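You operate a simulated robot arm through the tools that you are given. There is no shell and no other tool. Be economical: measure what you need, move in short steps, check, and stop when the job is done.

You run a simulated two-armed robot. Do the job below in one go: nothing can be reset, and whatever is moved stays where it is left.

Task
Measure the raking lamp's light at 2 on the taped square.
Fine: swing the lamp to mark 2, dial at 2, switch on and leave it so; lay the black light meter on the square, read it and put it back on its stand.
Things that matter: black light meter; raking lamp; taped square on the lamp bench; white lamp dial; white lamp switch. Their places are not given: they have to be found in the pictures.

Only the result counts: the job must be done as asked and must still hold three seconds after the hand-in. Knocking over, shifting, dropping, spilling or breaking anything else fails it.

Robot
Two 7-joint arms with two-finger parallel grippers on one trunk that stands fixed in place. Base frame: the origin is at the foot of the trunk, x ahead of it, y to its left, z up. Lengths are in m, angles in degrees, forces in N, time in s.
The left shoulder is at [0.05, 0.177, 1.154], the right one opposite. With the tool pointing down near the work surface each hand reaches from about 0.22 to 0.7 m from the base axis, measured 20 degrees to its own side. Payload 3.43 kg a hand.
Tool frame (each hand has its own): the origin (TCP) lies between the finger pads and is the grasp point; the fingertips stand 0.034 m ahead of it; z points along the fingers, y is the line along which they close. The gripper opens to 0.128 m. The fingers are 0.024 m wide and 0.012 m thick; the gripper's body (0.048 by 0.13 m) begins 0.096 m behind the TCP.
Orientation is told as [roll, pitch, yaw] about the base's x, y, z axes, in that order, counted from this pose: with the fingers straight down and closing along the base's y, the tool's x points along the base's -x, its y along +y and its z along -z.

Tools
- The arms move only by the tool send_rows. It takes "left_moves", "right_moves" or both (then of equal length, played together; a hand with none holds still); each is a list of rows, each a list of 6 numbers: the shift along the base's x, y, z in mm, then the turn, a rotation vector about the base's x, y, z in degrees. In form: [[tx, ty, tz, wx, wy, wz], ...]. A call has 1 to 8 rows; each row shifts and turns the commanded pose from where the row before left it. "left_claw" and "right_claw" are, for a hand that has rows, the opening in per cent of the stroke, from 0 (shut) to 100 (fully open), set as the call begins (left out, the last holds). A row lasts 0.2 s, in which the tool goes at most 0.05 m and 8.6 degrees; a call with a longer step from one row to the next is refused whole, and so is a gripper value outside its range. A pose out of reach is approached as far as the arm can. The call stops where the force on the tool passes 40 N (or 10 N more than at its start, if that is more) or the arm is blocked; 0.2 s more then pass. Each finger travels about 0.108 m/s and halts on what it meets, pressing with about 27 N; the grip force reading is that of the motor and also rises with nothing between the fingers. The clock runs only during rows and for 0.2 s after the last one: add rows that do not move to give the fingers time. It gives the time, the measured TCP pose, the force on the tool (base axes), the opening and the grip force at its end, in the units of the frame above (readings bear some noise), with the torque about the TCP (base axes, N m) and any sound that the robot's microphone picked up, and new pictures: "show" is both (left out), scene, wrist or none (wrist: the cameras of the hands that moved).
- Cameras (640 x 400 px; columns grow to the right, rows downward): "scene" is now at [0.1488, 0.0465, 1.3259]; the picture's right is [0.50, -0.87, 0.00], its down [-0.42, -0.24, -0.87] and it looks along [0.76, 0.44, -0.49] (base axes); focal length 284 px, centre (320, 200). "left" rides on the left gripper at [0.076, 0.011, -0.16] in its tool frame; the picture's right is [-0.15, 0.99, 0.00], its down [-0.88, -0.13, -0.46] and it looks along [-0.45, -0.07, 0.89] (tool axes); focal length 234 px, centre (320, 200). "right" rides on the right gripper at [0.076, -0.011, -0.16] in its tool frame; the picture's right is [0.15, 0.99, 0.00], its down [-0.88, 0.13, -0.46] and it looks along [-0.45, 0.07, 0.89] (tool axes); focal length 234 px, centre (320, 200).
- move_column(by): slides the trunk up (or, below 0, down) by that many m; the arms and the scene camera ride with it, the base frame stays. It gives what a move gives, with no picture.
- turn_head(pan, tilt): turns the head with the scene camera to pan (to the left, within 80 degrees either way) and tilt (down, from -29 to 69), counted from straight ahead of the robot. It gives what a move gives, and a new picture of the scene camera.
- measure_at(camera, pixels): for up to 12 pixels [column, row] of the newest picture of that camera ("zoom" is the newest enlarged one), the place [x, y, z] in the base frame of the surface seen there, good to about 0.002 m. The clock stands still meanwhile.
- enlarge(camera, box): a new picture of the part [left, top, right, bottom] of that camera's present view, enlarged. The clock stands still meanwhile.
- hand_in(): hands the job in; it is judged then, once.

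Keep the steps short. Do not move on a guess: measure, check each grasp and each placing, and mend mistakes. In all there are 80 turns and 200 pictures (those below and enlarged ones count). Leave the grippers open and the arms clear of the work at the hand-in unless told otherwise, and finish with a single line.

The tools are called after "Emit:" as name(argument=value, ...) on one line, values as JSON. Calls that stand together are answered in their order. send_rows: Moves the arms, as the interface text tells. Its arguments: {"type":"object","properties":{"left_moves":{"type":"array","items":{"type":"array","items":{"type":"number"}}},"left_claw":{"type":"number"},"right_moves":{"type":"array","items":{"type":"array","items":{"type":"number"}}},"right_claw":{"type":"number"},"show":{"type":"string","enum":["both","scene","wrist","none"]}},"required":[]} The other tools are called the same way: move_column (by) slides the trunk up or down; turn_head (pan, tilt) turns the head that bears the scene camera; measure_at (camera, pixels) gives the place of the surface under pixels of a picture; enlarge (camera, box) takes an enlarged picture of a part of a camera's view; hand_in () hands the job in.

At the start:

```text
t: 0.0
left_eef_pos: [0.3499, 0.4141, 1.1394]
left_tcp_rot: [-0.1, -0.1, 0.1]
left_ft_force: [0.0, -0.7, -1.2]
left_torque: [0.0, 0.01, 0.02]
left_gripper_width: 0.1281
left_finger_force: 0.0
right_eef_pos: [0.3722, 0.0094, 1.1412]
right_tcp_rot: [0.0, -0.1, -0.1]
right_ft_force: [-0.5, -0.8, -0.3]
right_torque: [0.02, 0.02, 0.02]
right_gripper_width: 0.1278
right_finger_force: 0.1
trunk travel left (down, up): [-0.325, 0.076]
head pan, tilt: [30.1, 29.1]
```

scene: 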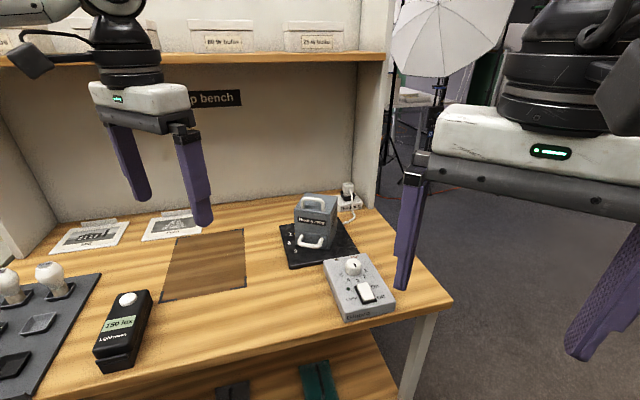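
right: 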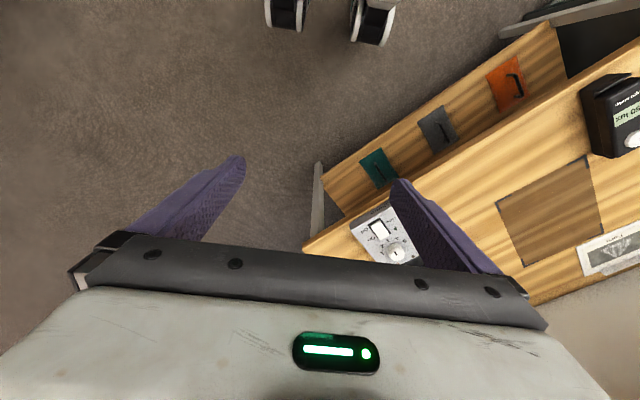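
left: 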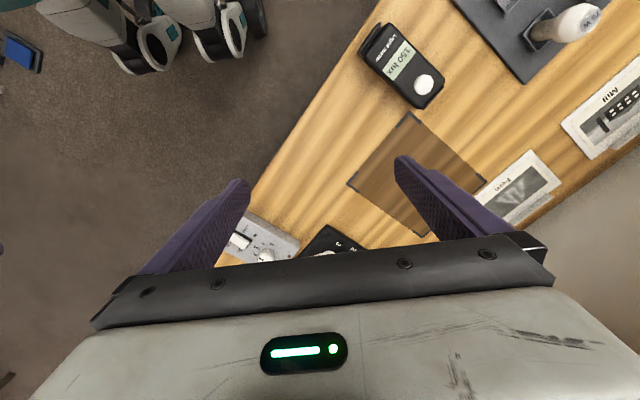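

I see the bench with a light meter (about 122,330), the taped square (205,265), the lamp on a black base (315,230) and a control box with dial and switch (357,285). I'll enlarge these first.

Emit:
enlarge(camera="scene", box=[260, 170, 420, 330])

Emit:
enlarge(camera="scene", box=[0, 200, 260, 400])

Emit:
measure_at(camera="scene", pixels=[[122, 330], [128, 298], [180, 238], [245, 230], [245, 287], [163, 299], [355, 264], [365, 292], [316, 205], [310, 243], [310, 200], [110, 368]])

```text
2.50 times, centred on (340, 250) of scene
```

zoom: 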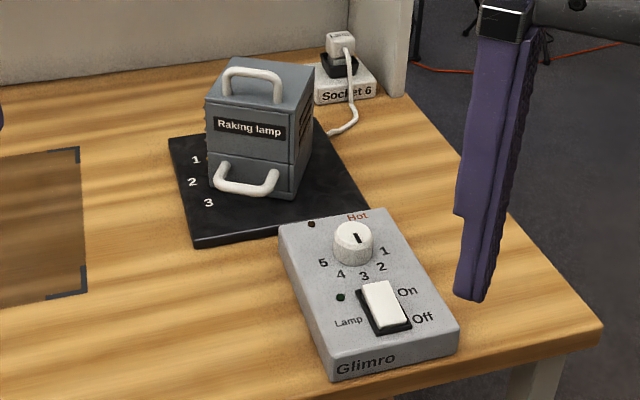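

```text
2.00 times, centred on (130, 300) of scene
```

zoom: 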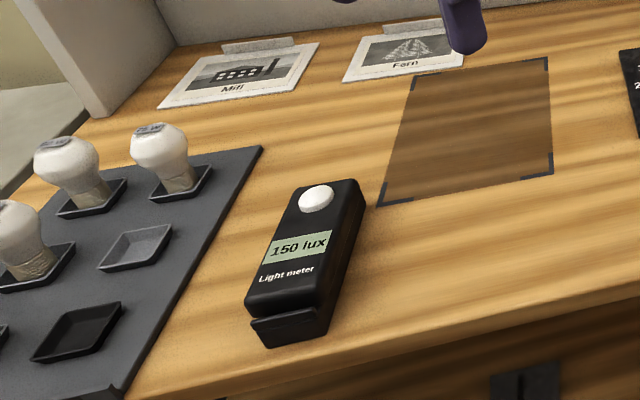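

```text
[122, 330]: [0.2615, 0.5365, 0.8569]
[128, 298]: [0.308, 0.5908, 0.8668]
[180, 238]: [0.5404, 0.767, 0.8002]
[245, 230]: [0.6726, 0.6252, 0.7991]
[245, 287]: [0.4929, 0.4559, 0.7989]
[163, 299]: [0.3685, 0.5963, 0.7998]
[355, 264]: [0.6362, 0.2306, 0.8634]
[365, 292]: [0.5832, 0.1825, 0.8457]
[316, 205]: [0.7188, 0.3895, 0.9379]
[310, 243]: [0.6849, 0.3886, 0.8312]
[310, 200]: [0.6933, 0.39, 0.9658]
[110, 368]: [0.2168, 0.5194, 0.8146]
```

The bench is turned by about 45°. I need a closer top view of the lamp marks and the control box, so I'll bring the left hand over the lamp, staying high.

Emit:
send_rows(left_moves=[[40, -10, 0, 0, 0, 0], [40, -10, 0, 0, 0, 0], [40, 0, 0, 0, 0, 0], [40, 0, 0, 0, 0, 0]], right_moves=[[-20, -45, 0, 0, 0, 0], [-20, -45, 0, 0, 0, 0], [-20, -45, 0, 0, 0, 0], [-20, -45, 0, 0, 0, 0]])

```text
t: 1.0
left_eef_pos: [0.5115, 0.3919, 1.1395]
left_tcp_rot: [-0.1, -0.1, 0.1]
left_ft_force: [0.3, -1.3, -0.2]
left_torque: [0.0, 0.04, 0.01]
left_gripper_width: 0.128
left_finger_force: 0.1
right_eef_pos: [0.2935, -0.172, 1.1397]
right_tcp_rot: [0.0, 0.0, 0.0]
right_ft_force: [0.1, 0.3, -0.1]
right_torque: [0.01, 0.02, -0.01]
right_gripper_width: 0.1278
right_finger_force: 0.0
trunk travel left (down, up): [-0.325, 0.076]
head pan, tilt: [30.1, 29.1]
```

scene: 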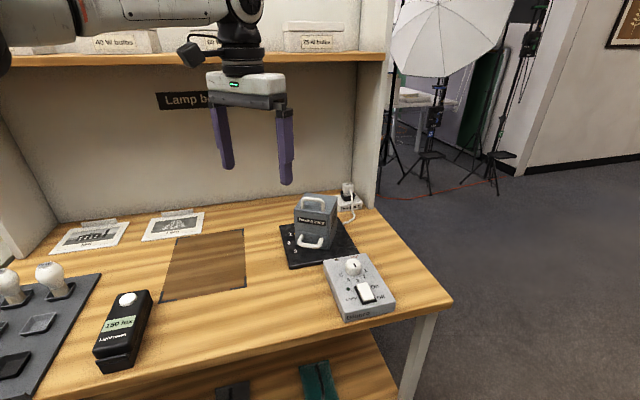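
right: 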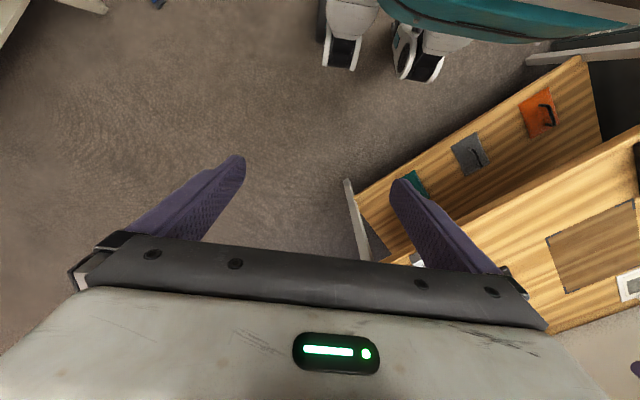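
left: 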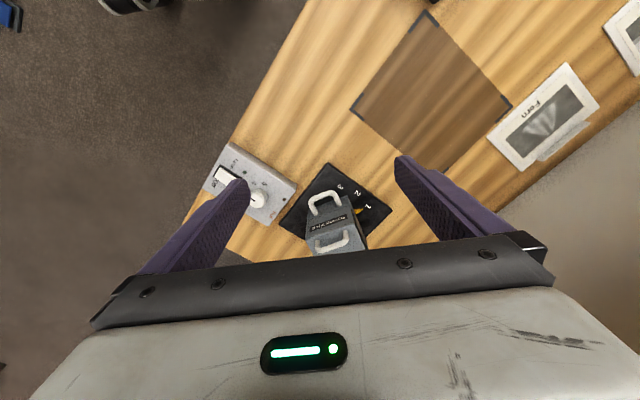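

Emit:
enlarge(camera="left", box=[190, 130, 400, 260])

Emit:
enlarge(camera="scene", box=[310, 240, 410, 330])

Emit:
measure_at(camera="left", pixels=[[340, 185], [358, 194], [368, 207], [358, 211], [330, 165], [390, 212], [324, 203], [333, 243], [340, 202], [352, 250]])

```text
3.05 times, centred on (295, 195) of left
```

zoom: 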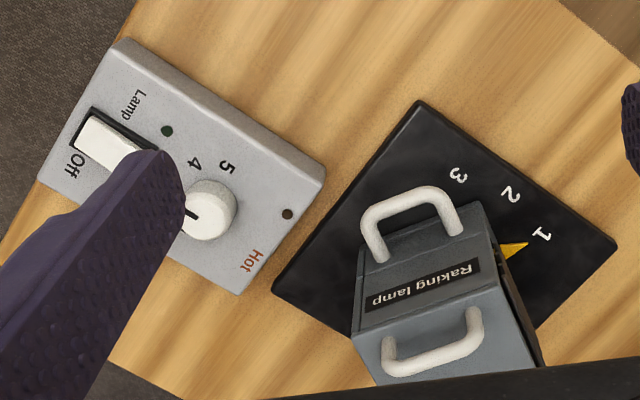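

```text
4.44 times, centred on (360, 285) of scene
```

zoom: 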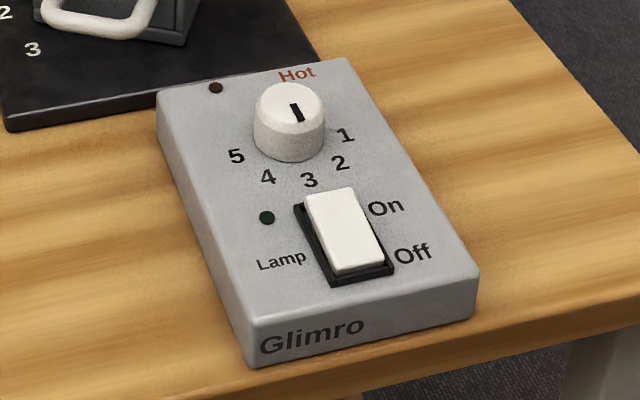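

```text
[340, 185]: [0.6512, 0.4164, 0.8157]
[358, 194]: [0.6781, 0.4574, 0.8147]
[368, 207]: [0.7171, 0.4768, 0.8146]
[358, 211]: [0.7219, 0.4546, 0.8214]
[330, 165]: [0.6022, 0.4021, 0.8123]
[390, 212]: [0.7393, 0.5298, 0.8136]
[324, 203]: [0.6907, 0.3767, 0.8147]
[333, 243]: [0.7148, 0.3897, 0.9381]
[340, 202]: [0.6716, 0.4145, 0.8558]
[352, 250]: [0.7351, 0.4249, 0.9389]
```

Yellow pointer sits at mark 1; marks 1, 2, 3 suggest a pivot near (0.736, 0.39), 30° per step. I'll look at the lamp body's handles more closely before choosing how to turn it.

Emit:
enlarge(camera="scene", box=[275, 180, 365, 275])

Emit:
enlarge(camera="left", box=[280, 160, 400, 260])

Emit:
measure_at(camera="scene", pixels=[[302, 199], [322, 199], [313, 197], [300, 238], [322, 238], [310, 248], [295, 207], [325, 215], [337, 199], [295, 235], [323, 246], [313, 205]])

```text
4.21 times, centred on (320, 228) of scene
```

zoom: 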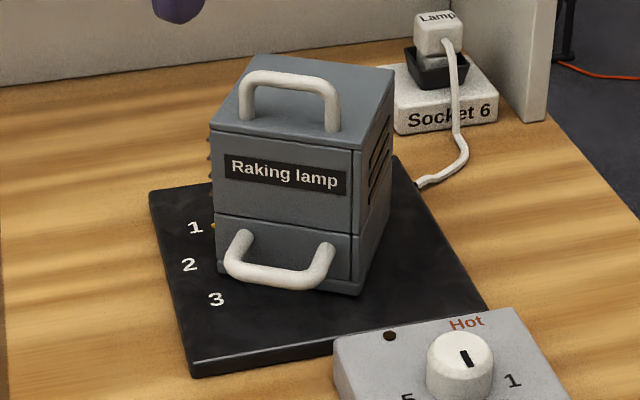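

```text
4.00 times, centred on (340, 210) of left
```

zoom: 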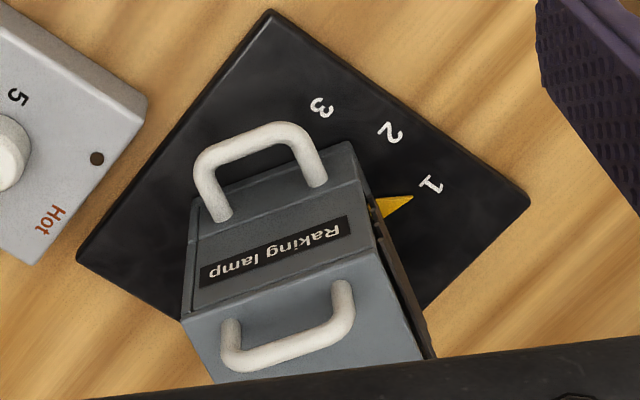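

```text
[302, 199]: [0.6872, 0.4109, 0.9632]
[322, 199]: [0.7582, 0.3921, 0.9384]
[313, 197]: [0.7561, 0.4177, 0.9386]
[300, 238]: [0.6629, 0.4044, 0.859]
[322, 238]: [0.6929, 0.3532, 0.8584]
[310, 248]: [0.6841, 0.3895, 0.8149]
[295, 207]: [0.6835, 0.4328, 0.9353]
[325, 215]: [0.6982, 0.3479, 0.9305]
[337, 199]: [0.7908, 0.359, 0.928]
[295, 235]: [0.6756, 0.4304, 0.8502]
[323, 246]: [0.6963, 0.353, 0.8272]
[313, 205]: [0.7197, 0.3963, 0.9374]
```

The low front handle (bar about (0.665, 0.384, 0.857)) sticks out along ~190° from the body centre (0.737, 0.396). My plan is to straddle it from the front with the tool tilted 20° and sweep it 30° counter-clockwise. First I'll go to a standoff in front of it.

Emit:
send_rows(left_moves=[[15, -4, -35, 0, -7, 0], [15, -4, -35, 0, -7, 0], [15, -4, -35, 0, -6, 0], [15, -4, -35, 0, 0, 5], [10, -4, -35, 0, 0, 5], [0, 0, 0, 0, 0, 0]], left_claw=75)

```text
t: 2.4
left_eef_pos: [0.5807, 0.3746, 0.9642]
left_tcp_rot: [0.1, -20.2, 10.1]
left_ft_force: [-0.1, 0.5, -0.2]
left_torque: [0.02, 0.01, 0.0]
left_gripper_width: 0.096
left_finger_force: 0.0
right_eef_pos: [0.2931, -0.17, 1.1398]
right_tcp_rot: [0.0, 0.0, -0.1]
right_ft_force: [0.2, -0.6, -0.6]
right_torque: [0.02, -0.01, 0.0]
right_gripper_width: 0.1277
right_finger_force: 0.1
trunk travel left (down, up): [-0.325, 0.076]
head pan, tilt: [30.1, 29.1]
```

scene: 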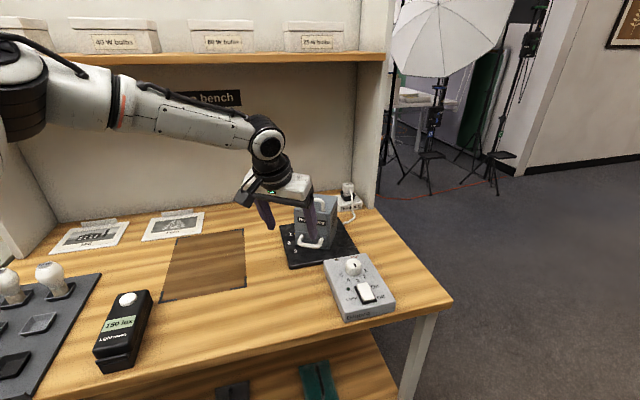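
left: 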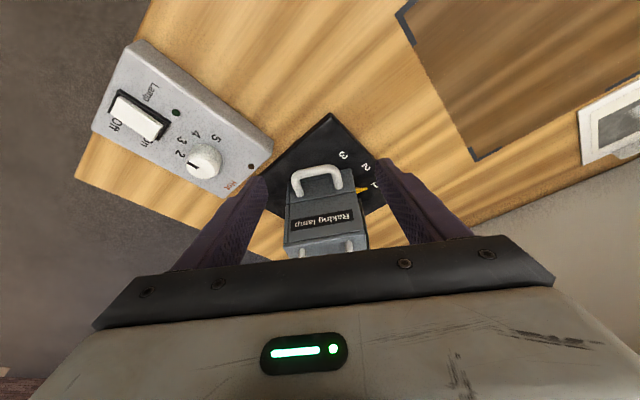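

Good view: the dial's line is visible in this picture too. I'll measure the handle and the pieces around it.

Emit:
enlarge(camera="left", box=[90, 40, 410, 260])

Emit:
measure_at(camera="left", pixels=[[294, 186], [296, 175], [315, 169], [333, 171], [340, 182], [375, 186], [366, 167], [342, 154], [362, 190], [205, 160], [140, 117], [272, 150]])

```text
1.82 times, centred on (250, 150) of left
```

zoom: 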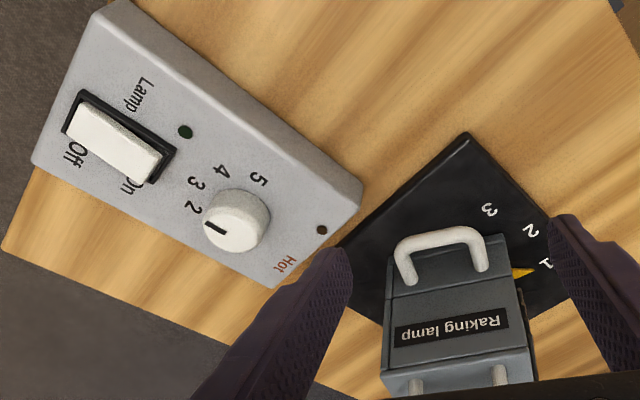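

```text
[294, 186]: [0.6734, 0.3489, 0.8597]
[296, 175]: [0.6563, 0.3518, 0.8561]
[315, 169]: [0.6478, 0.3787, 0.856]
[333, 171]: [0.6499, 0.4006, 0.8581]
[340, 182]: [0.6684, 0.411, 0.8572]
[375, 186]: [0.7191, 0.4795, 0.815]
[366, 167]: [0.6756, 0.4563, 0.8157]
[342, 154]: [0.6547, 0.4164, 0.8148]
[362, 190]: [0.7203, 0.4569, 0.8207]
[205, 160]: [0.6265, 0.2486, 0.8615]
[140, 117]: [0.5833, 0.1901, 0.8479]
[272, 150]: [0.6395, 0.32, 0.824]
```

The handle's outer bar is at x≈0.649, spanning y 0.349–0.411, with its top at z 0.858. I'll move in to straddle it with the TCP at about (0.656, 0.381, 0.868).

Emit:
send_rows(left_moves=[[15, 2, -24, 0, 0, 0], [20, 2, -24, 0, 0, 0], [20, 2, -24, 0, 0, 0], [20, 1, -24, 0, 0, 0], [0, 0, 0, 0, 0, 0]])

```text
t: 3.6
left_eef_pos: [0.6414, 0.3818, 0.8757]
left_tcp_rot: [0.0, -20.1, 10.1]
left_ft_force: [0.2, -0.2, -0.4]
left_torque: [-0.01, -0.01, 0.03]
left_gripper_width: 0.0962
left_finger_force: 0.1
left hand out of reach, approached as far as the arm can: row 4
right_eef_pos: [0.2944, -0.1704, 1.1395]
right_tcp_rot: [-0.1, 0.1, 0.1]
right_ft_force: [0.1, -0.1, -0.1]
right_torque: [0.01, 0.03, 0.01]
right_gripper_width: 0.128
right_finger_force: 0.0
trunk travel left (down, up): [-0.325, 0.076]
head pan, tilt: [30.1, 29.1]
```

scene: 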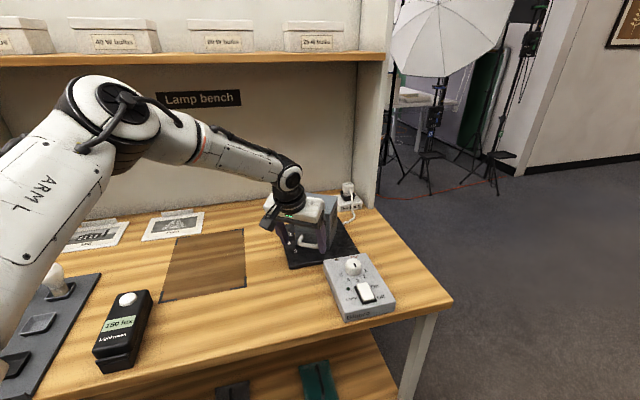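
left: 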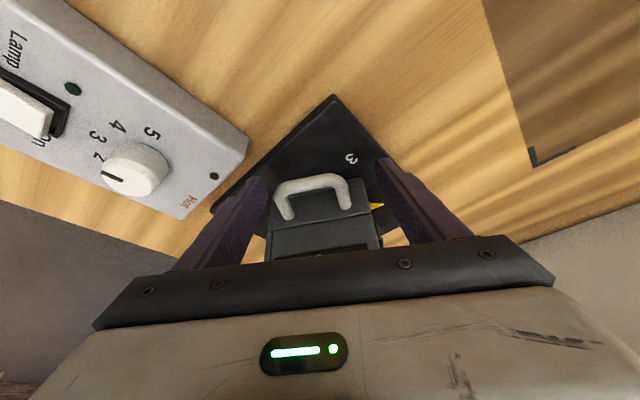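

The arm is just out of reach at this height. I'll back the hand up 0.1 m, then lower the trunk by 0.1 m.

Emit:
send_rows(left_moves=[[-20, -2, 25, 0, 0, 0], [-20, -2, 25, 0, 0, 0], [-20, -2, 25, 0, 0, 0], [0, 0, 25, 0, 0, 0], [0, 0, 0, 0, 0, 0]], show="none")

Emit:
move_column(by=-0.1)

Emit:
enlarge(camera="left", box=[60, 0, 420, 260])

Emit:
enlarge(camera="scene", box=[0, 0, 640, 400])

```text
t: 4.8
left_eef_pos: [0.5823, 0.3768, 0.9779]
left_tcp_rot: [0.0, -19.9, 10.1]
left_ft_force: [-0.2, -0.2, 0.5]
left_torque: [0.01, -0.01, 0.0]
left_gripper_width: 0.0959
left_finger_force: 0.0
right_eef_pos: [0.2946, -0.1711, 1.1399]
right_tcp_rot: [0.0, 0.0, 0.1]
right_ft_force: [-0.5, 0.3, 1.0]
right_torque: [0.02, 0.01, -0.01]
right_gripper_width: 0.128
right_finger_force: 0.1
trunk travel left (down, up): [-0.325, 0.076]
head pan, tilt: [30.1, 29.1]
```

```text
t: 6.1
left_eef_pos: [0.5813, 0.377, 0.8773]
left_tcp_rot: [-0.1, -20.0, 10.1]
left_ft_force: [0.2, 0.1, 0.1]
left_torque: [-0.01, 0.02, 0.0]
left_gripper_width: 0.0958
left_finger_force: 0.0
right_eef_pos: [0.2942, -0.1704, 1.0387]
right_tcp_rot: [0.0, 0.0, -0.1]
right_ft_force: [0.7, 0.3, -0.3]
right_torque: [-0.02, -0.03, 0.01]
right_gripper_width: 0.128
right_finger_force: 0.0
trunk travel left (down, up): [-0.225, 0.176]
head pan, tilt: [30.1, 29.1]
```

```text
1.54 times, centred on (240, 130) of left
```

zoom: 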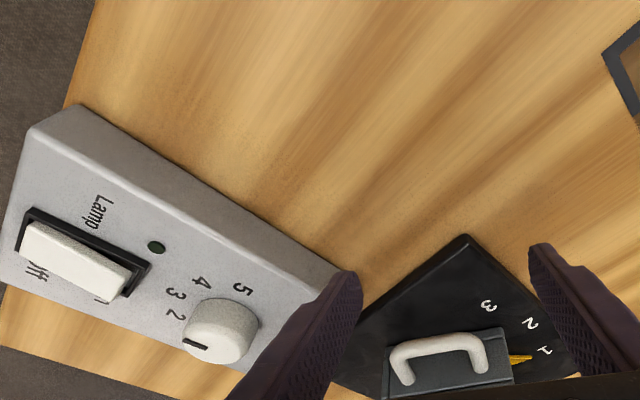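

```text
1.00 times, centred on (320, 200) of scene (not enlarged: the box is as wide or as high as the picture)
```

zoom: 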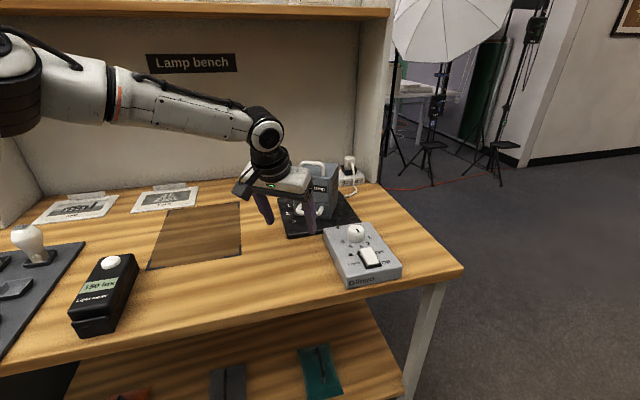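

Now at (0.581, 0.377, 0.877). I'll move forward along the handle direction to (0.656, 0.382, 0.868).

Emit:
send_rows(left_moves=[[19, 1.5, 0, 0, 0, 0], [19, 1.5, 0, 0, 0, 0], [19, 1, -3, 0, 0, 0], [18, 1, -5, 0, 0, 0], [0, 0, 0, 0, 0, 0]])

```text
t: 7.3
left_eef_pos: [0.6555, 0.383, 0.8684]
left_tcp_rot: [-0.1, -20.0, 10.1]
left_ft_force: [-0.1, 0.0, -0.3]
left_torque: [0.03, 0.01, 0.0]
left_gripper_width: 0.0958
left_finger_force: 0.1
right_eef_pos: [0.2943, -0.1705, 1.0396]
right_tcp_rot: [0.0, 0.0, 0.0]
right_ft_force: [0.7, 0.2, 0.7]
right_torque: [0.04, 0.02, -0.02]
right_gripper_width: 0.1278
right_finger_force: 0.0
trunk travel left (down, up): [-0.225, 0.176]
head pan, tilt: [30.1, 29.1]
```

scene: 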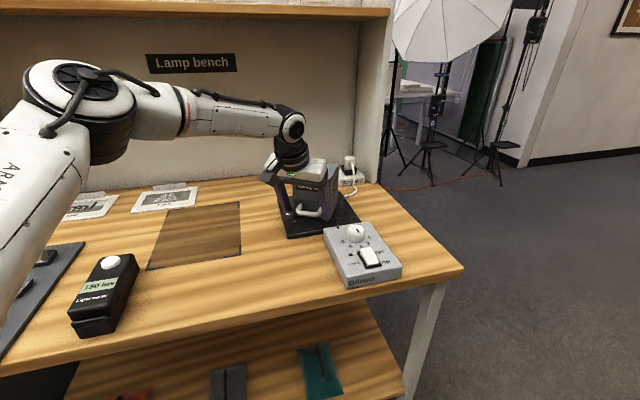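
left: 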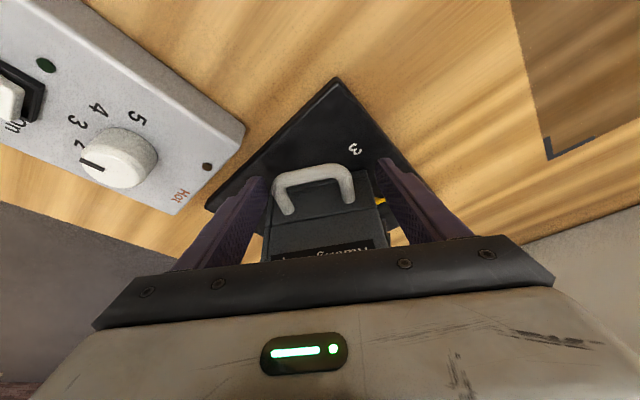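

Fingers straddle the handle. I'll narrow them to about 68 mm (not clamping) and sweep the handle along the arc, 15° to begin with.

Emit:
send_rows(left_claw=53, left_moves=[[0, 0, 0, 0, 0, 0], [0, 0, 0, 0, 0, 0], [1.56, -7.0, 0, 0, 0, 5], [2.2, -6.9, 0, 0, 0, 5], [2.75, -6.65, 0, 0, 0, 5], [0, 0, 0, 0, 0, 0]])

```text
t: 8.7
left_eef_pos: [0.6601, 0.3621, 0.8708]
left_tcp_rot: [0.0, -20.0, 25.2]
left_ft_force: [0.2, 0.9, -0.1]
left_torque: [0.0, -0.02, -0.01]
left_gripper_width: 0.0686
left_finger_force: 0.8
right_eef_pos: [0.2935, -0.1714, 1.0394]
right_tcp_rot: [0.0, 0.1, 0.0]
right_ft_force: [0.1, 0.5, -1.1]
right_torque: [0.01, -0.01, 0.03]
right_gripper_width: 0.1282
right_finger_force: 0.0
trunk travel left (down, up): [-0.225, 0.176]
head pan, tilt: [30.1, 29.1]
```

scene: 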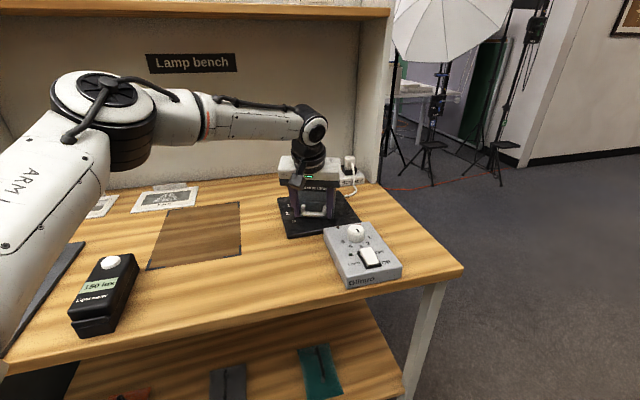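
left: 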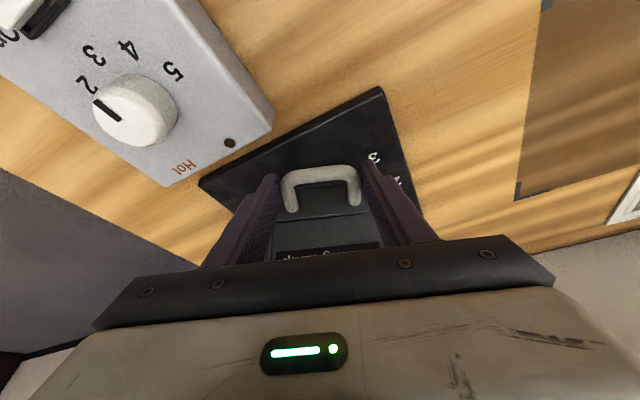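

The lamp turns easily. I want to check how far the upper arm is above the bulbs.

Emit:
measure_at(camera="scene", pixels=[[60, 220], [10, 330], [50, 270], [30, 350], [110, 150]])

Emit:
turn_head(pan=60, tilt=40)

```text
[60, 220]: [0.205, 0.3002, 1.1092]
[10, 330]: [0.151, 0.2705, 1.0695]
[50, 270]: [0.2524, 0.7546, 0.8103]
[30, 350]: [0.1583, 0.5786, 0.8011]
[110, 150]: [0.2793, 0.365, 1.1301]
```

```text
t: 9.7
left_eef_pos: [0.6609, 0.3617, 0.8703]
left_tcp_rot: [-0.2, -20.1, 25.1]
left_ft_force: [-0.6, 0.5, -0.1]
left_torque: [-0.02, -0.01, -0.02]
left_gripper_width: 0.0683
left_finger_force: 0.5
right_eef_pos: [0.2943, -0.1705, 1.0394]
right_tcp_rot: [0.1, 0.0, 0.1]
right_ft_force: [0.0, -0.7, 0.6]
right_torque: [0.02, -0.03, 0.0]
right_gripper_width: 0.1282
right_finger_force: 0.0
trunk travel left (down, up): [-0.225, 0.176]
head pan, tilt: [60.0, 40.0]
```

scene: 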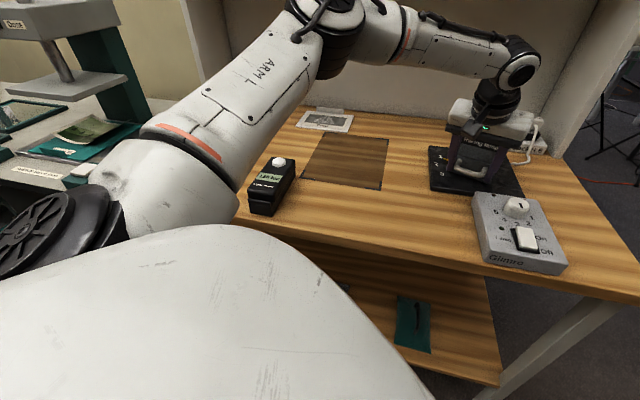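

The arm is well clear. Sweeping the remaining 15° now.

Emit:
turn_head(pan=30, tilt=35)

Emit:
send_rows(left_moves=[[3.3, -6.4, 0, 0, 0, 5], [3.9, -6.1, 0, 0, 0, 5], [4.4, -5.7, 0, 0, 0, 5], [0, 0, 0, 0, 0, 0]])

Emit:
enlarge(camera="scene", box=[265, 110, 365, 210])

```text
t: 10.6
left_eef_pos: [0.6608, 0.3619, 0.8696]
left_tcp_rot: [-0.2, -20.1, 25.0]
left_ft_force: [-0.4, -0.3, -0.3]
left_torque: [0.03, 0.01, 0.02]
left_gripper_width: 0.0681
left_finger_force: 0.3
right_eef_pos: [0.2932, -0.1701, 1.041]
right_tcp_rot: [0.0, 0.1, 0.0]
right_ft_force: [0.2, 0.2, -0.6]
right_torque: [-0.01, -0.02, -0.01]
right_gripper_width: 0.1279
right_finger_force: 0.1
trunk travel left (down, up): [-0.225, 0.176]
head pan, tilt: [30.0, 35.0]
```

scene: 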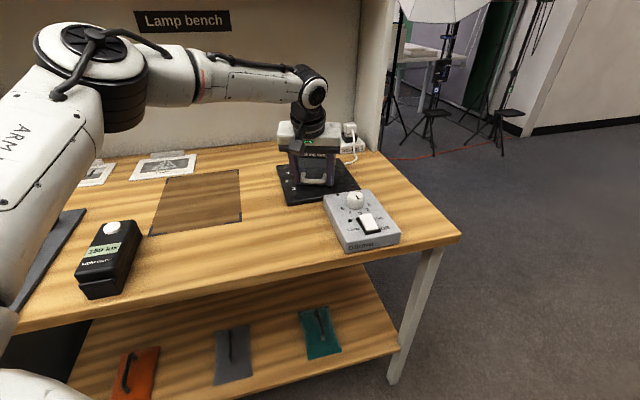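

```text
t: 11.6
left_eef_pos: [0.6422, 0.3541, 0.8746]
left_tcp_rot: [-0.1, -20.1, 40.2]
left_ft_force: [-0.1, -0.2, -0.3]
left_torque: [0.03, 0.0, -0.01]
left_gripper_width: 0.0677
left_finger_force: 0.1
left hand out of reach, approached as far as the arm can: row 1, 2, 3
right_eef_pos: [0.2934, -0.1695, 1.0401]
right_tcp_rot: [-0.1, 0.1, 0.0]
right_ft_force: [1.0, 0.9, -0.6]
right_torque: [0.02, 0.01, -0.01]
right_gripper_width: 0.1279
right_finger_force: 0.0
trunk travel left (down, up): [-0.225, 0.176]
head pan, tilt: [30.0, 35.0]
```

scene: 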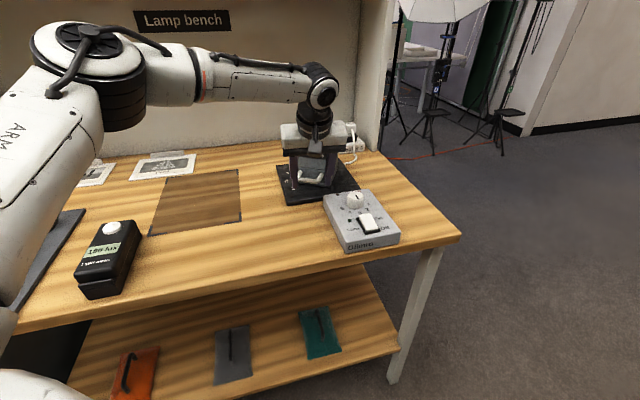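
left: 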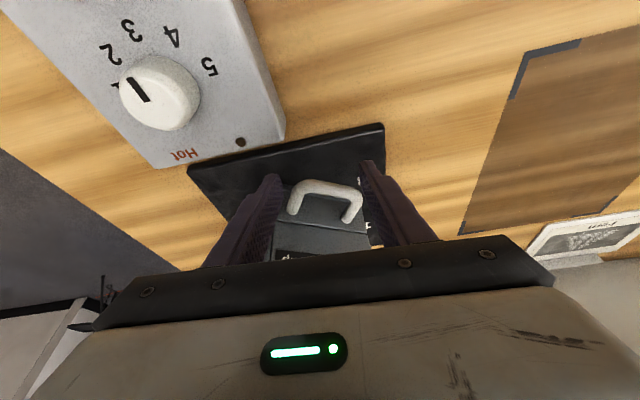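

```text
4.00 times, centred on (315, 160) of scene
```

zoom: 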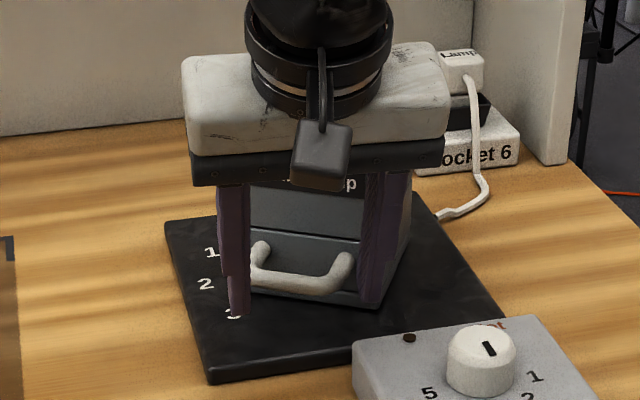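

Yaw 40° isn't reachable here. I'll back out a bit, turn the yaw back to 25°, open wider, and check the pointer.

Emit:
send_rows(left_claw=72, left_moves=[[0, 0, 0, 0, 0, 0], [-20, 0, 0, 0, 0, -5], [-20, 0, 5, 0, 0, -5], [-20, 0, 10, 0, 0, -5], [0, 0, 0, 0, 0, 0]])

Emit:
enlarge(camera="left", box=[180, 80, 440, 260])

Emit:
enlarge(camera="scene", box=[265, 110, 365, 210])

```text
t: 12.8
left_eef_pos: [0.5838, 0.3532, 0.8911]
left_tcp_rot: [0.0, -20.0, 25.1]
left_ft_force: [0.0, 0.1, 0.3]
left_torque: [0.03, -0.01, 0.01]
left_gripper_width: 0.0923
left_finger_force: 0.0
right_eef_pos: [0.2937, -0.1709, 1.0402]
right_tcp_rot: [0.1, 0.0, -0.1]
right_ft_force: [-0.5, 0.3, -0.2]
right_torque: [0.02, 0.02, -0.02]
right_gripper_width: 0.1284
right_finger_force: 0.0
trunk travel left (down, up): [-0.225, 0.176]
head pan, tilt: [30.0, 35.0]
```

scene: 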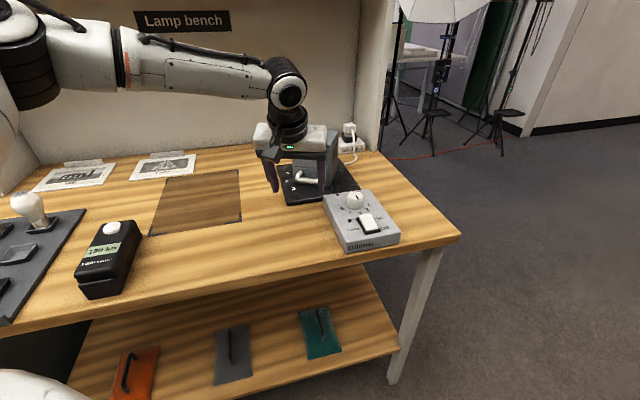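
left: 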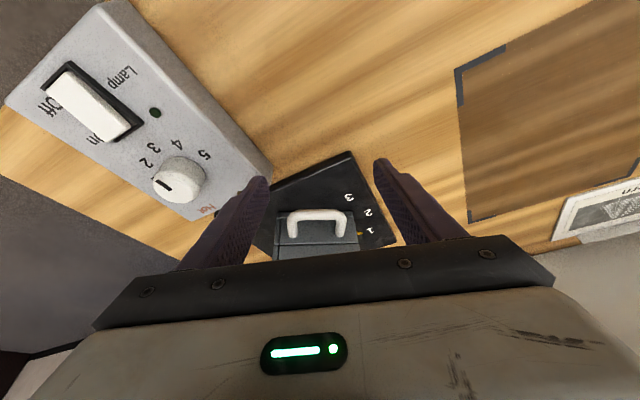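

```text
2.22 times, centred on (310, 170) of left
```

zoom: 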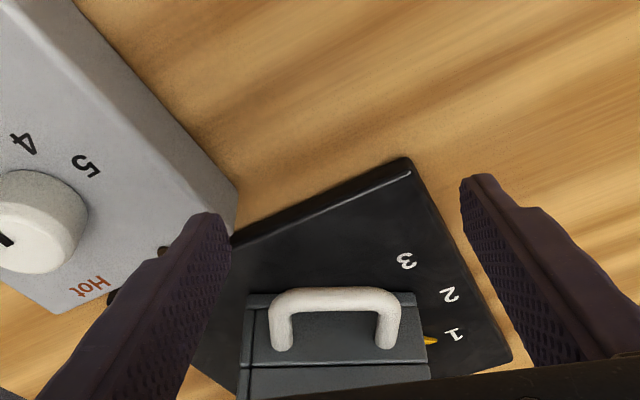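

```text
4.00 times, centred on (315, 160) of scene
```

zoom: 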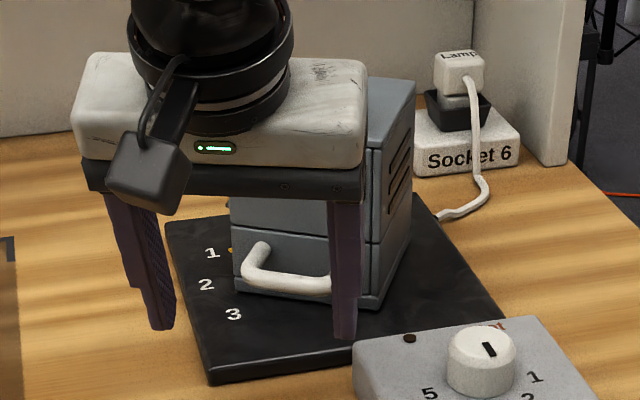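

Emit:
measure_at(camera="left", pixels=[[289, 222], [289, 213], [318, 210], [347, 213], [356, 233], [361, 234], [353, 237], [349, 229], [250, 200]])

```text
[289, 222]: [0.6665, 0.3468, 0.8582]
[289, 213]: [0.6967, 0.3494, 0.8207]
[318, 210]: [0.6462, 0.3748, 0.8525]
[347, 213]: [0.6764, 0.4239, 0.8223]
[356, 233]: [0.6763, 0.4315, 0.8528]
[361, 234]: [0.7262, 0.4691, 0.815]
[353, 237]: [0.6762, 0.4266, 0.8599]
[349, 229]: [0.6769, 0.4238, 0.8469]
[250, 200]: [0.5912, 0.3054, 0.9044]
```

Commanded pose matches the measured one, and the handle was dragged back as I withdrew, so the lamp sits only a few degrees past mark 1. New plan: make a closed fist, go to the +y side of the handle, and push it straight in −y; by the geometry its corner moves from y≈0.41 to y≈0.364 for 30°.

Emit:
send_rows(left_claw=0, left_moves=[[-5, 20, 20, 0, 0, 0], [0, 35, 10, 0, 0, -7], [10, 40, 0, 0, 0, -8], [10, 0, 0, 0, 0, 0], [0, 0, 0, 0, 0, 0]], show="wrist")

Emit:
enlarge(camera="scene", box=[265, 110, 365, 210])

```text
t: 14.0
left_eef_pos: [0.5984, 0.449, 0.9214]
left_tcp_rot: [0.0, -20.1, 10.1]
left_ft_force: [0.0, -0.8, 0.5]
left_torque: [-0.03, 0.01, 0.0]
left_gripper_width: 0.0003
left_finger_force: 27.2
right_eef_pos: [0.2935, -0.1704, 1.0391]
right_tcp_rot: [0.0, 0.0, 0.0]
right_ft_force: [0.6, 0.3, -0.6]
right_torque: [0.0, -0.01, -0.02]
right_gripper_width: 0.1281
right_finger_force: 0.1
trunk travel left (down, up): [-0.225, 0.176]
head pan, tilt: [30.0, 35.0]
```

left: 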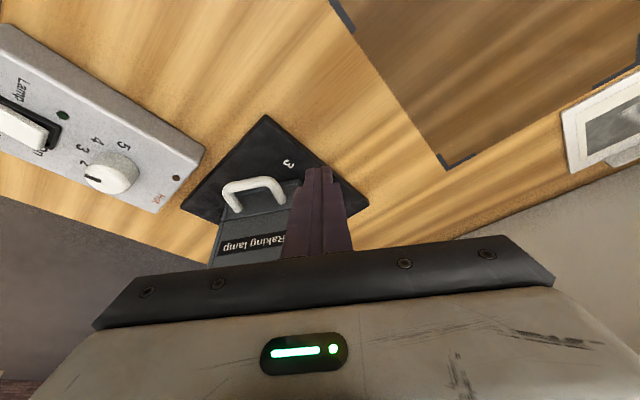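

```text
4.00 times, centred on (315, 160) of scene
```

zoom: 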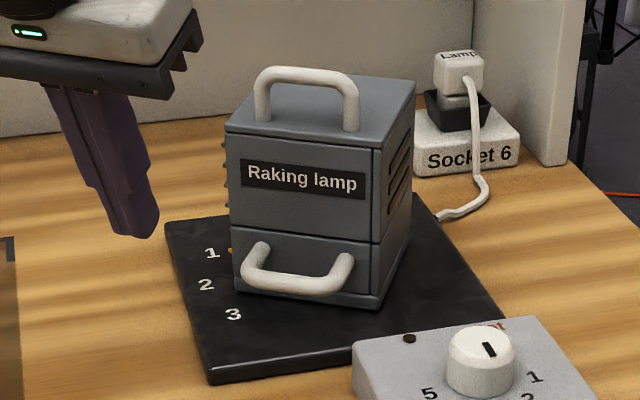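

Emit:
send_rows(left_moves=[[21, -2, -26, 0, 0, 0], [21, -2, -27, 0, 0, 0], [0, -15, 0, 0, 0, 0], [1, -12, 0, 0, 0, 0], [1, -10, 0, 0, 0, 0], [2, -10, 0, 0, 0, 0], [2, -8, 0, 0, 0, 0], [0, 0, 0, 0, 0, 0]], show="wrist")

Emit:
enlarge(camera="scene", box=[265, 110, 365, 210])

```text
t: 15.8
left_eef_pos: [0.6448, 0.3888, 0.8675]
left_tcp_rot: [-0.1, -20.1, 10.1]
left_ft_force: [-3.4, -0.4, -0.4]
left_torque: [-0.01, 0.08, 0.02]
left_gripper_width: 0.0
left_finger_force: 27.4
right_eef_pos: [0.2932, -0.1701, 1.0396]
right_tcp_rot: [0.0, 0.0, 0.0]
right_ft_force: [-0.1, 0.3, -0.7]
right_torque: [0.0, -0.03, 0.01]
right_gripper_width: 0.1281
right_finger_force: 0.1
trunk travel left (down, up): [-0.225, 0.176]
head pan, tilt: [30.0, 35.0]
```

left: 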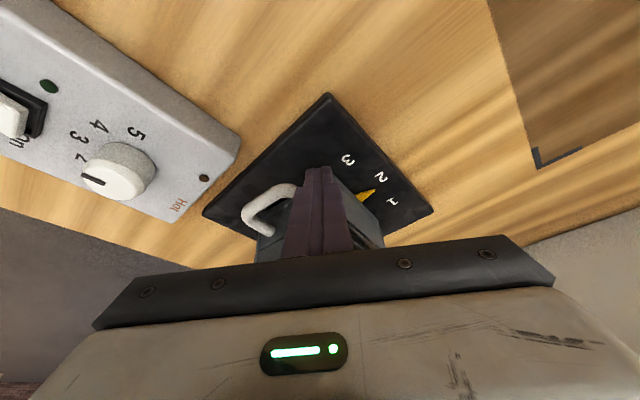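

```text
4.00 times, centred on (315, 160) of scene
```

zoom: 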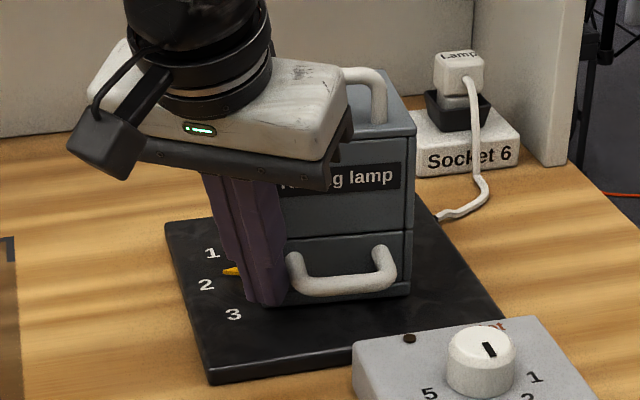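

The pointer (374,190) is now approaching 2. I'll measure its tip against the marks.

Emit:
enlarge(camera="left", box=[330, 140, 430, 220])

Emit:
measure_at(camera="left", pixels=[[375, 190], [361, 198], [382, 177], [392, 201], [347, 160]])

```text
5.00 times, centred on (380, 180) of left
```

zoom: 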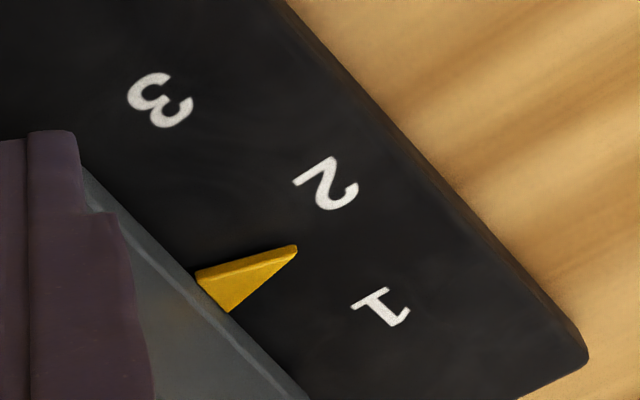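

```text
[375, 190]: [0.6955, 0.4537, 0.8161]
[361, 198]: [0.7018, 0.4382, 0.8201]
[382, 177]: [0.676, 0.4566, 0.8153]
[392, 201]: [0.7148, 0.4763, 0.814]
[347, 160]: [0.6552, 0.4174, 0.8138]
```

Pointer tip is at about 124°, mark 2 at about 134°. I'll push 11 mm more in −y, easing x back slightly since the fist is grazing the face.

Emit:
send_rows(left_moves=[[-2, -3, 0, 0, 0, 0], [0, -4, 0, 0, 0, 0], [0, -4, 0, 0, 0, 0], [0, 0, 0, 0, 0, 0]], show="none")

Emit:
enlarge(camera="left", box=[330, 140, 430, 220])

```text
t: 16.8
left_eef_pos: [0.6442, 0.3782, 0.8674]
left_tcp_rot: [0.1, -20.1, 10.2]
left_ft_force: [-0.4, 1.3, -0.7]
left_torque: [0.02, -0.03, 0.0]
left_gripper_width: 0.0
left_finger_force: 26.9
right_eef_pos: [0.2926, -0.1696, 1.0404]
right_tcp_rot: [-0.1, 0.0, 0.0]
right_ft_force: [0.0, 0.4, -0.3]
right_torque: [0.01, 0.0, 0.01]
right_gripper_width: 0.128
right_finger_force: 0.1
trunk travel left (down, up): [-0.225, 0.176]
head pan, tilt: [30.0, 35.0]
```

```text
5.00 times, centred on (380, 180) of left
```

zoom: 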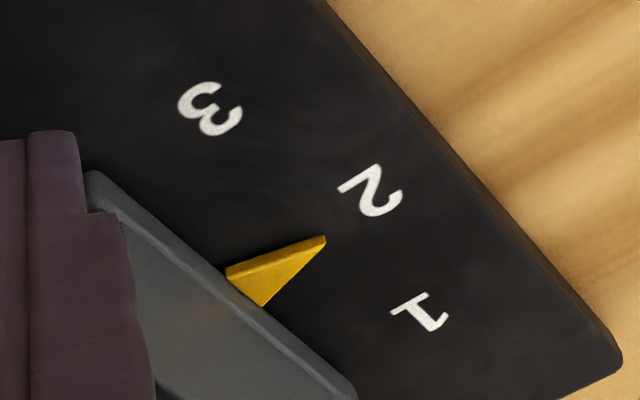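

Emit:
measure_at(camera="zoom", pixels=[[324, 240], [245, 285], [371, 193], [418, 314], [213, 110]])

```text
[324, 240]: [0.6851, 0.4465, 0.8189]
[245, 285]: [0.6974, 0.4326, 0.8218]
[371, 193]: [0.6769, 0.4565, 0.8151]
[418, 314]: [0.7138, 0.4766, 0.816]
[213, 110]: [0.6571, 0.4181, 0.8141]
```

The pointer tip bears ~134–137° and mark 2 ~133–135°, so it is aligned. I'll withdraw sideways (+y) and up, then verify.

Emit:
send_rows(left_moves=[[-3, 8, 0, 0, 0, 0], [-10, 20, 5, 0, 0, 0], [-20, 20, 25, 0, 0, 0], [-30, 0, 35, 0, 0, 0], [-30, -10, 35, 0, 0, 0], [0, 0, 0, 0, 0, 0]])

Emit:
enlarge(camera="scene", box=[265, 110, 365, 210])

Emit:
enlarge(camera="left", box=[80, 60, 400, 260])

```text
t: 18.2
left_eef_pos: [0.5507, 0.415, 0.9704]
left_tcp_rot: [0.0, -20.0, 10.1]
left_ft_force: [-0.1, 0.2, 0.1]
left_torque: [0.01, -0.02, 0.02]
left_gripper_width: 0.0
left_finger_force: 27.4
right_eef_pos: [0.2929, -0.1724, 1.0399]
right_tcp_rot: [0.0, 0.0, 0.0]
right_ft_force: [0.2, -0.7, -0.9]
right_torque: [-0.05, -0.02, 0.02]
right_gripper_width: 0.1279
right_finger_force: 0.1
trunk travel left (down, up): [-0.225, 0.176]
head pan, tilt: [30.0, 35.0]
```

scene: 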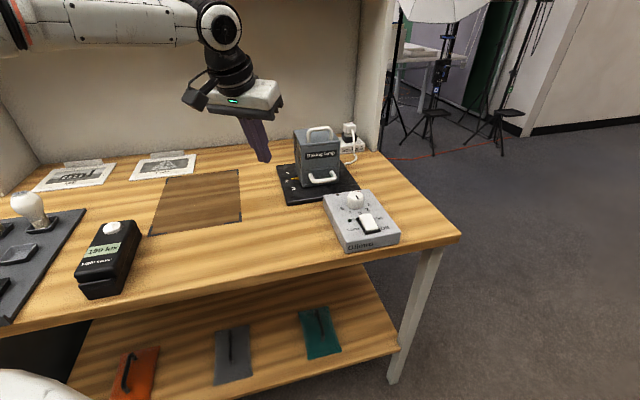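
left: 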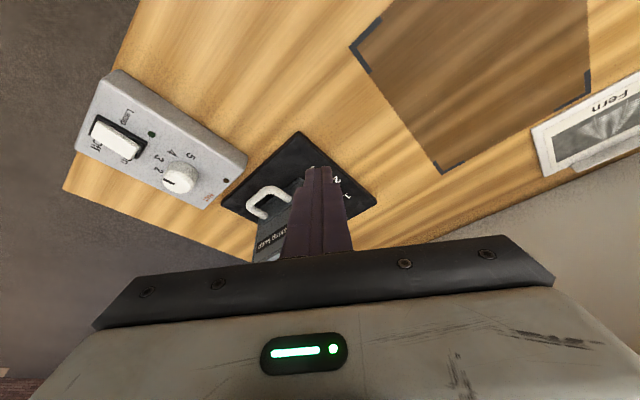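

```text
4.00 times, centred on (315, 160) of scene
```

zoom: 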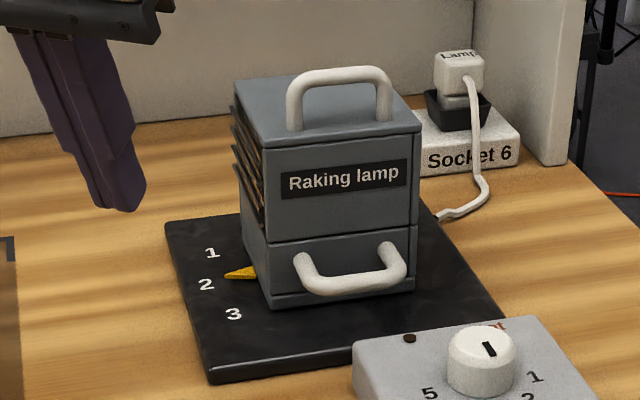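

```text
2.00 times, centred on (240, 160) of left
```

zoom: 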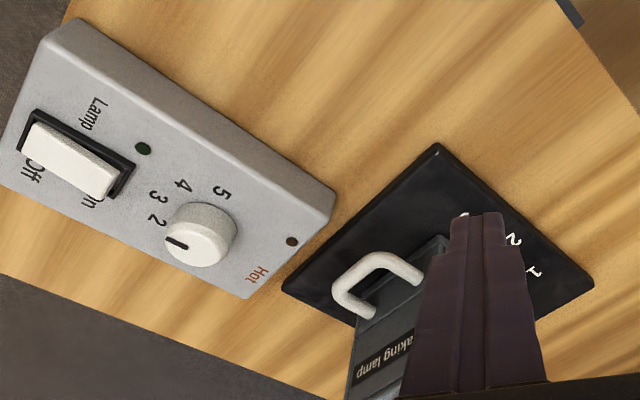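

Emit:
enlarge(camera="scene", box=[265, 110, 365, 210])

Emit:
measure_at(camera="zoom", pixels=[[228, 275], [250, 272], [206, 284], [212, 253], [234, 314], [270, 155], [415, 140], [275, 225], [412, 215], [272, 296], [412, 282]])

```text
4.00 times, centred on (315, 160) of scene
```

zoom: 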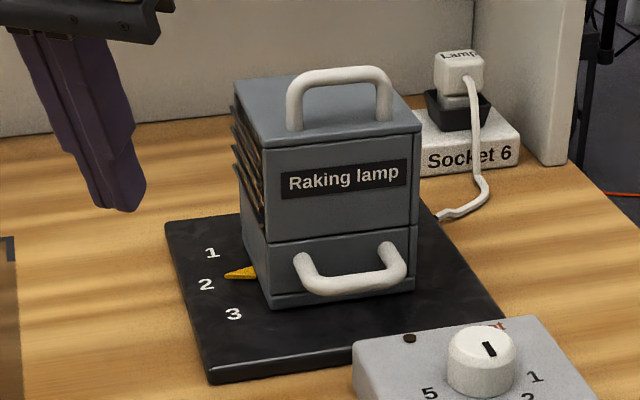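

```text
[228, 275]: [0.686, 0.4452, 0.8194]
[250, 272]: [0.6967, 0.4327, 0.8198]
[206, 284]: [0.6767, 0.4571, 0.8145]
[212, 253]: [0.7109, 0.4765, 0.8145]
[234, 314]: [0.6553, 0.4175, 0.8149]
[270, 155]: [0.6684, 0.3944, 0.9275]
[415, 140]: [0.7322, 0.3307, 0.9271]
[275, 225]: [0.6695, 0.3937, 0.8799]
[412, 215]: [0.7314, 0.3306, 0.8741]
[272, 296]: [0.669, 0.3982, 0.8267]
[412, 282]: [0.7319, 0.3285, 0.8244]
```

The face now runs along −46°, the pointer bears ~133°, and mark 2 bears ~132°, so the lamp is on mark 2. Next is the dial; I'll take a close look from the scene camera.

Emit:
enlarge(camera="scene", box=[320, 180, 405, 255])

Emit:
measure_at(camera="left", pixels=[[182, 177], [170, 183], [173, 181], [191, 156], [171, 152], [160, 158], [158, 170], [122, 122], [152, 134], [105, 135], [118, 148], [240, 160]])

```text
5.33 times, centred on (362, 218) of scene
```

zoom: 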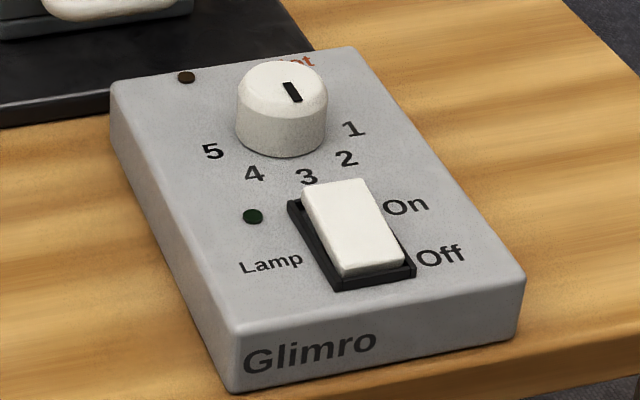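

```text
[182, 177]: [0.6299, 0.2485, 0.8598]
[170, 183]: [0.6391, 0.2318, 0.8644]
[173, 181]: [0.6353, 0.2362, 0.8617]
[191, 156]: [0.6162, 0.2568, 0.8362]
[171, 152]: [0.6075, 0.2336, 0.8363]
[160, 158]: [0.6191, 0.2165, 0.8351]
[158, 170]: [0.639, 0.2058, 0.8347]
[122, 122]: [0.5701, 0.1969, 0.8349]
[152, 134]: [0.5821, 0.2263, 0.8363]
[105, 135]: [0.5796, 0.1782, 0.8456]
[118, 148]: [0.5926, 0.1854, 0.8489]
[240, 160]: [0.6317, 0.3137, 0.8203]
```

Emit:
enlarge(camera="left", box=[140, 130, 220, 210])

Emit:
measure_at(camera="zoom", pixels=[[230, 240], [260, 250], [300, 240]])

Emit:
enlarge(camera="scene", box=[335, 180, 385, 220])

```text
5.00 times, centred on (180, 170) of left
```

zoom: 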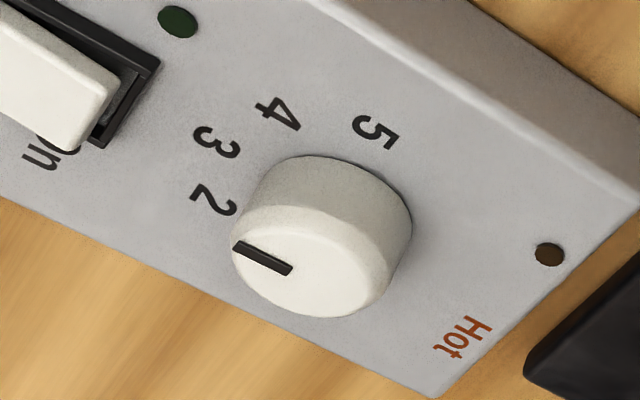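

```text
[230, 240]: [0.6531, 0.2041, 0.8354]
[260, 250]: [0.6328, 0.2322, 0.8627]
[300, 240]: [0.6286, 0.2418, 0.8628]
```

```text
10.00 times, centred on (360, 200) of scene
```

zoom: 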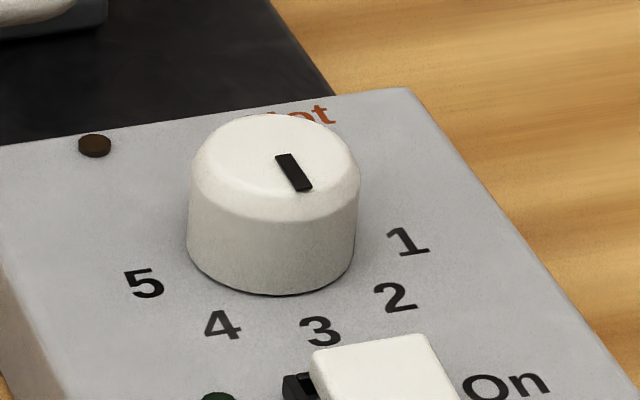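

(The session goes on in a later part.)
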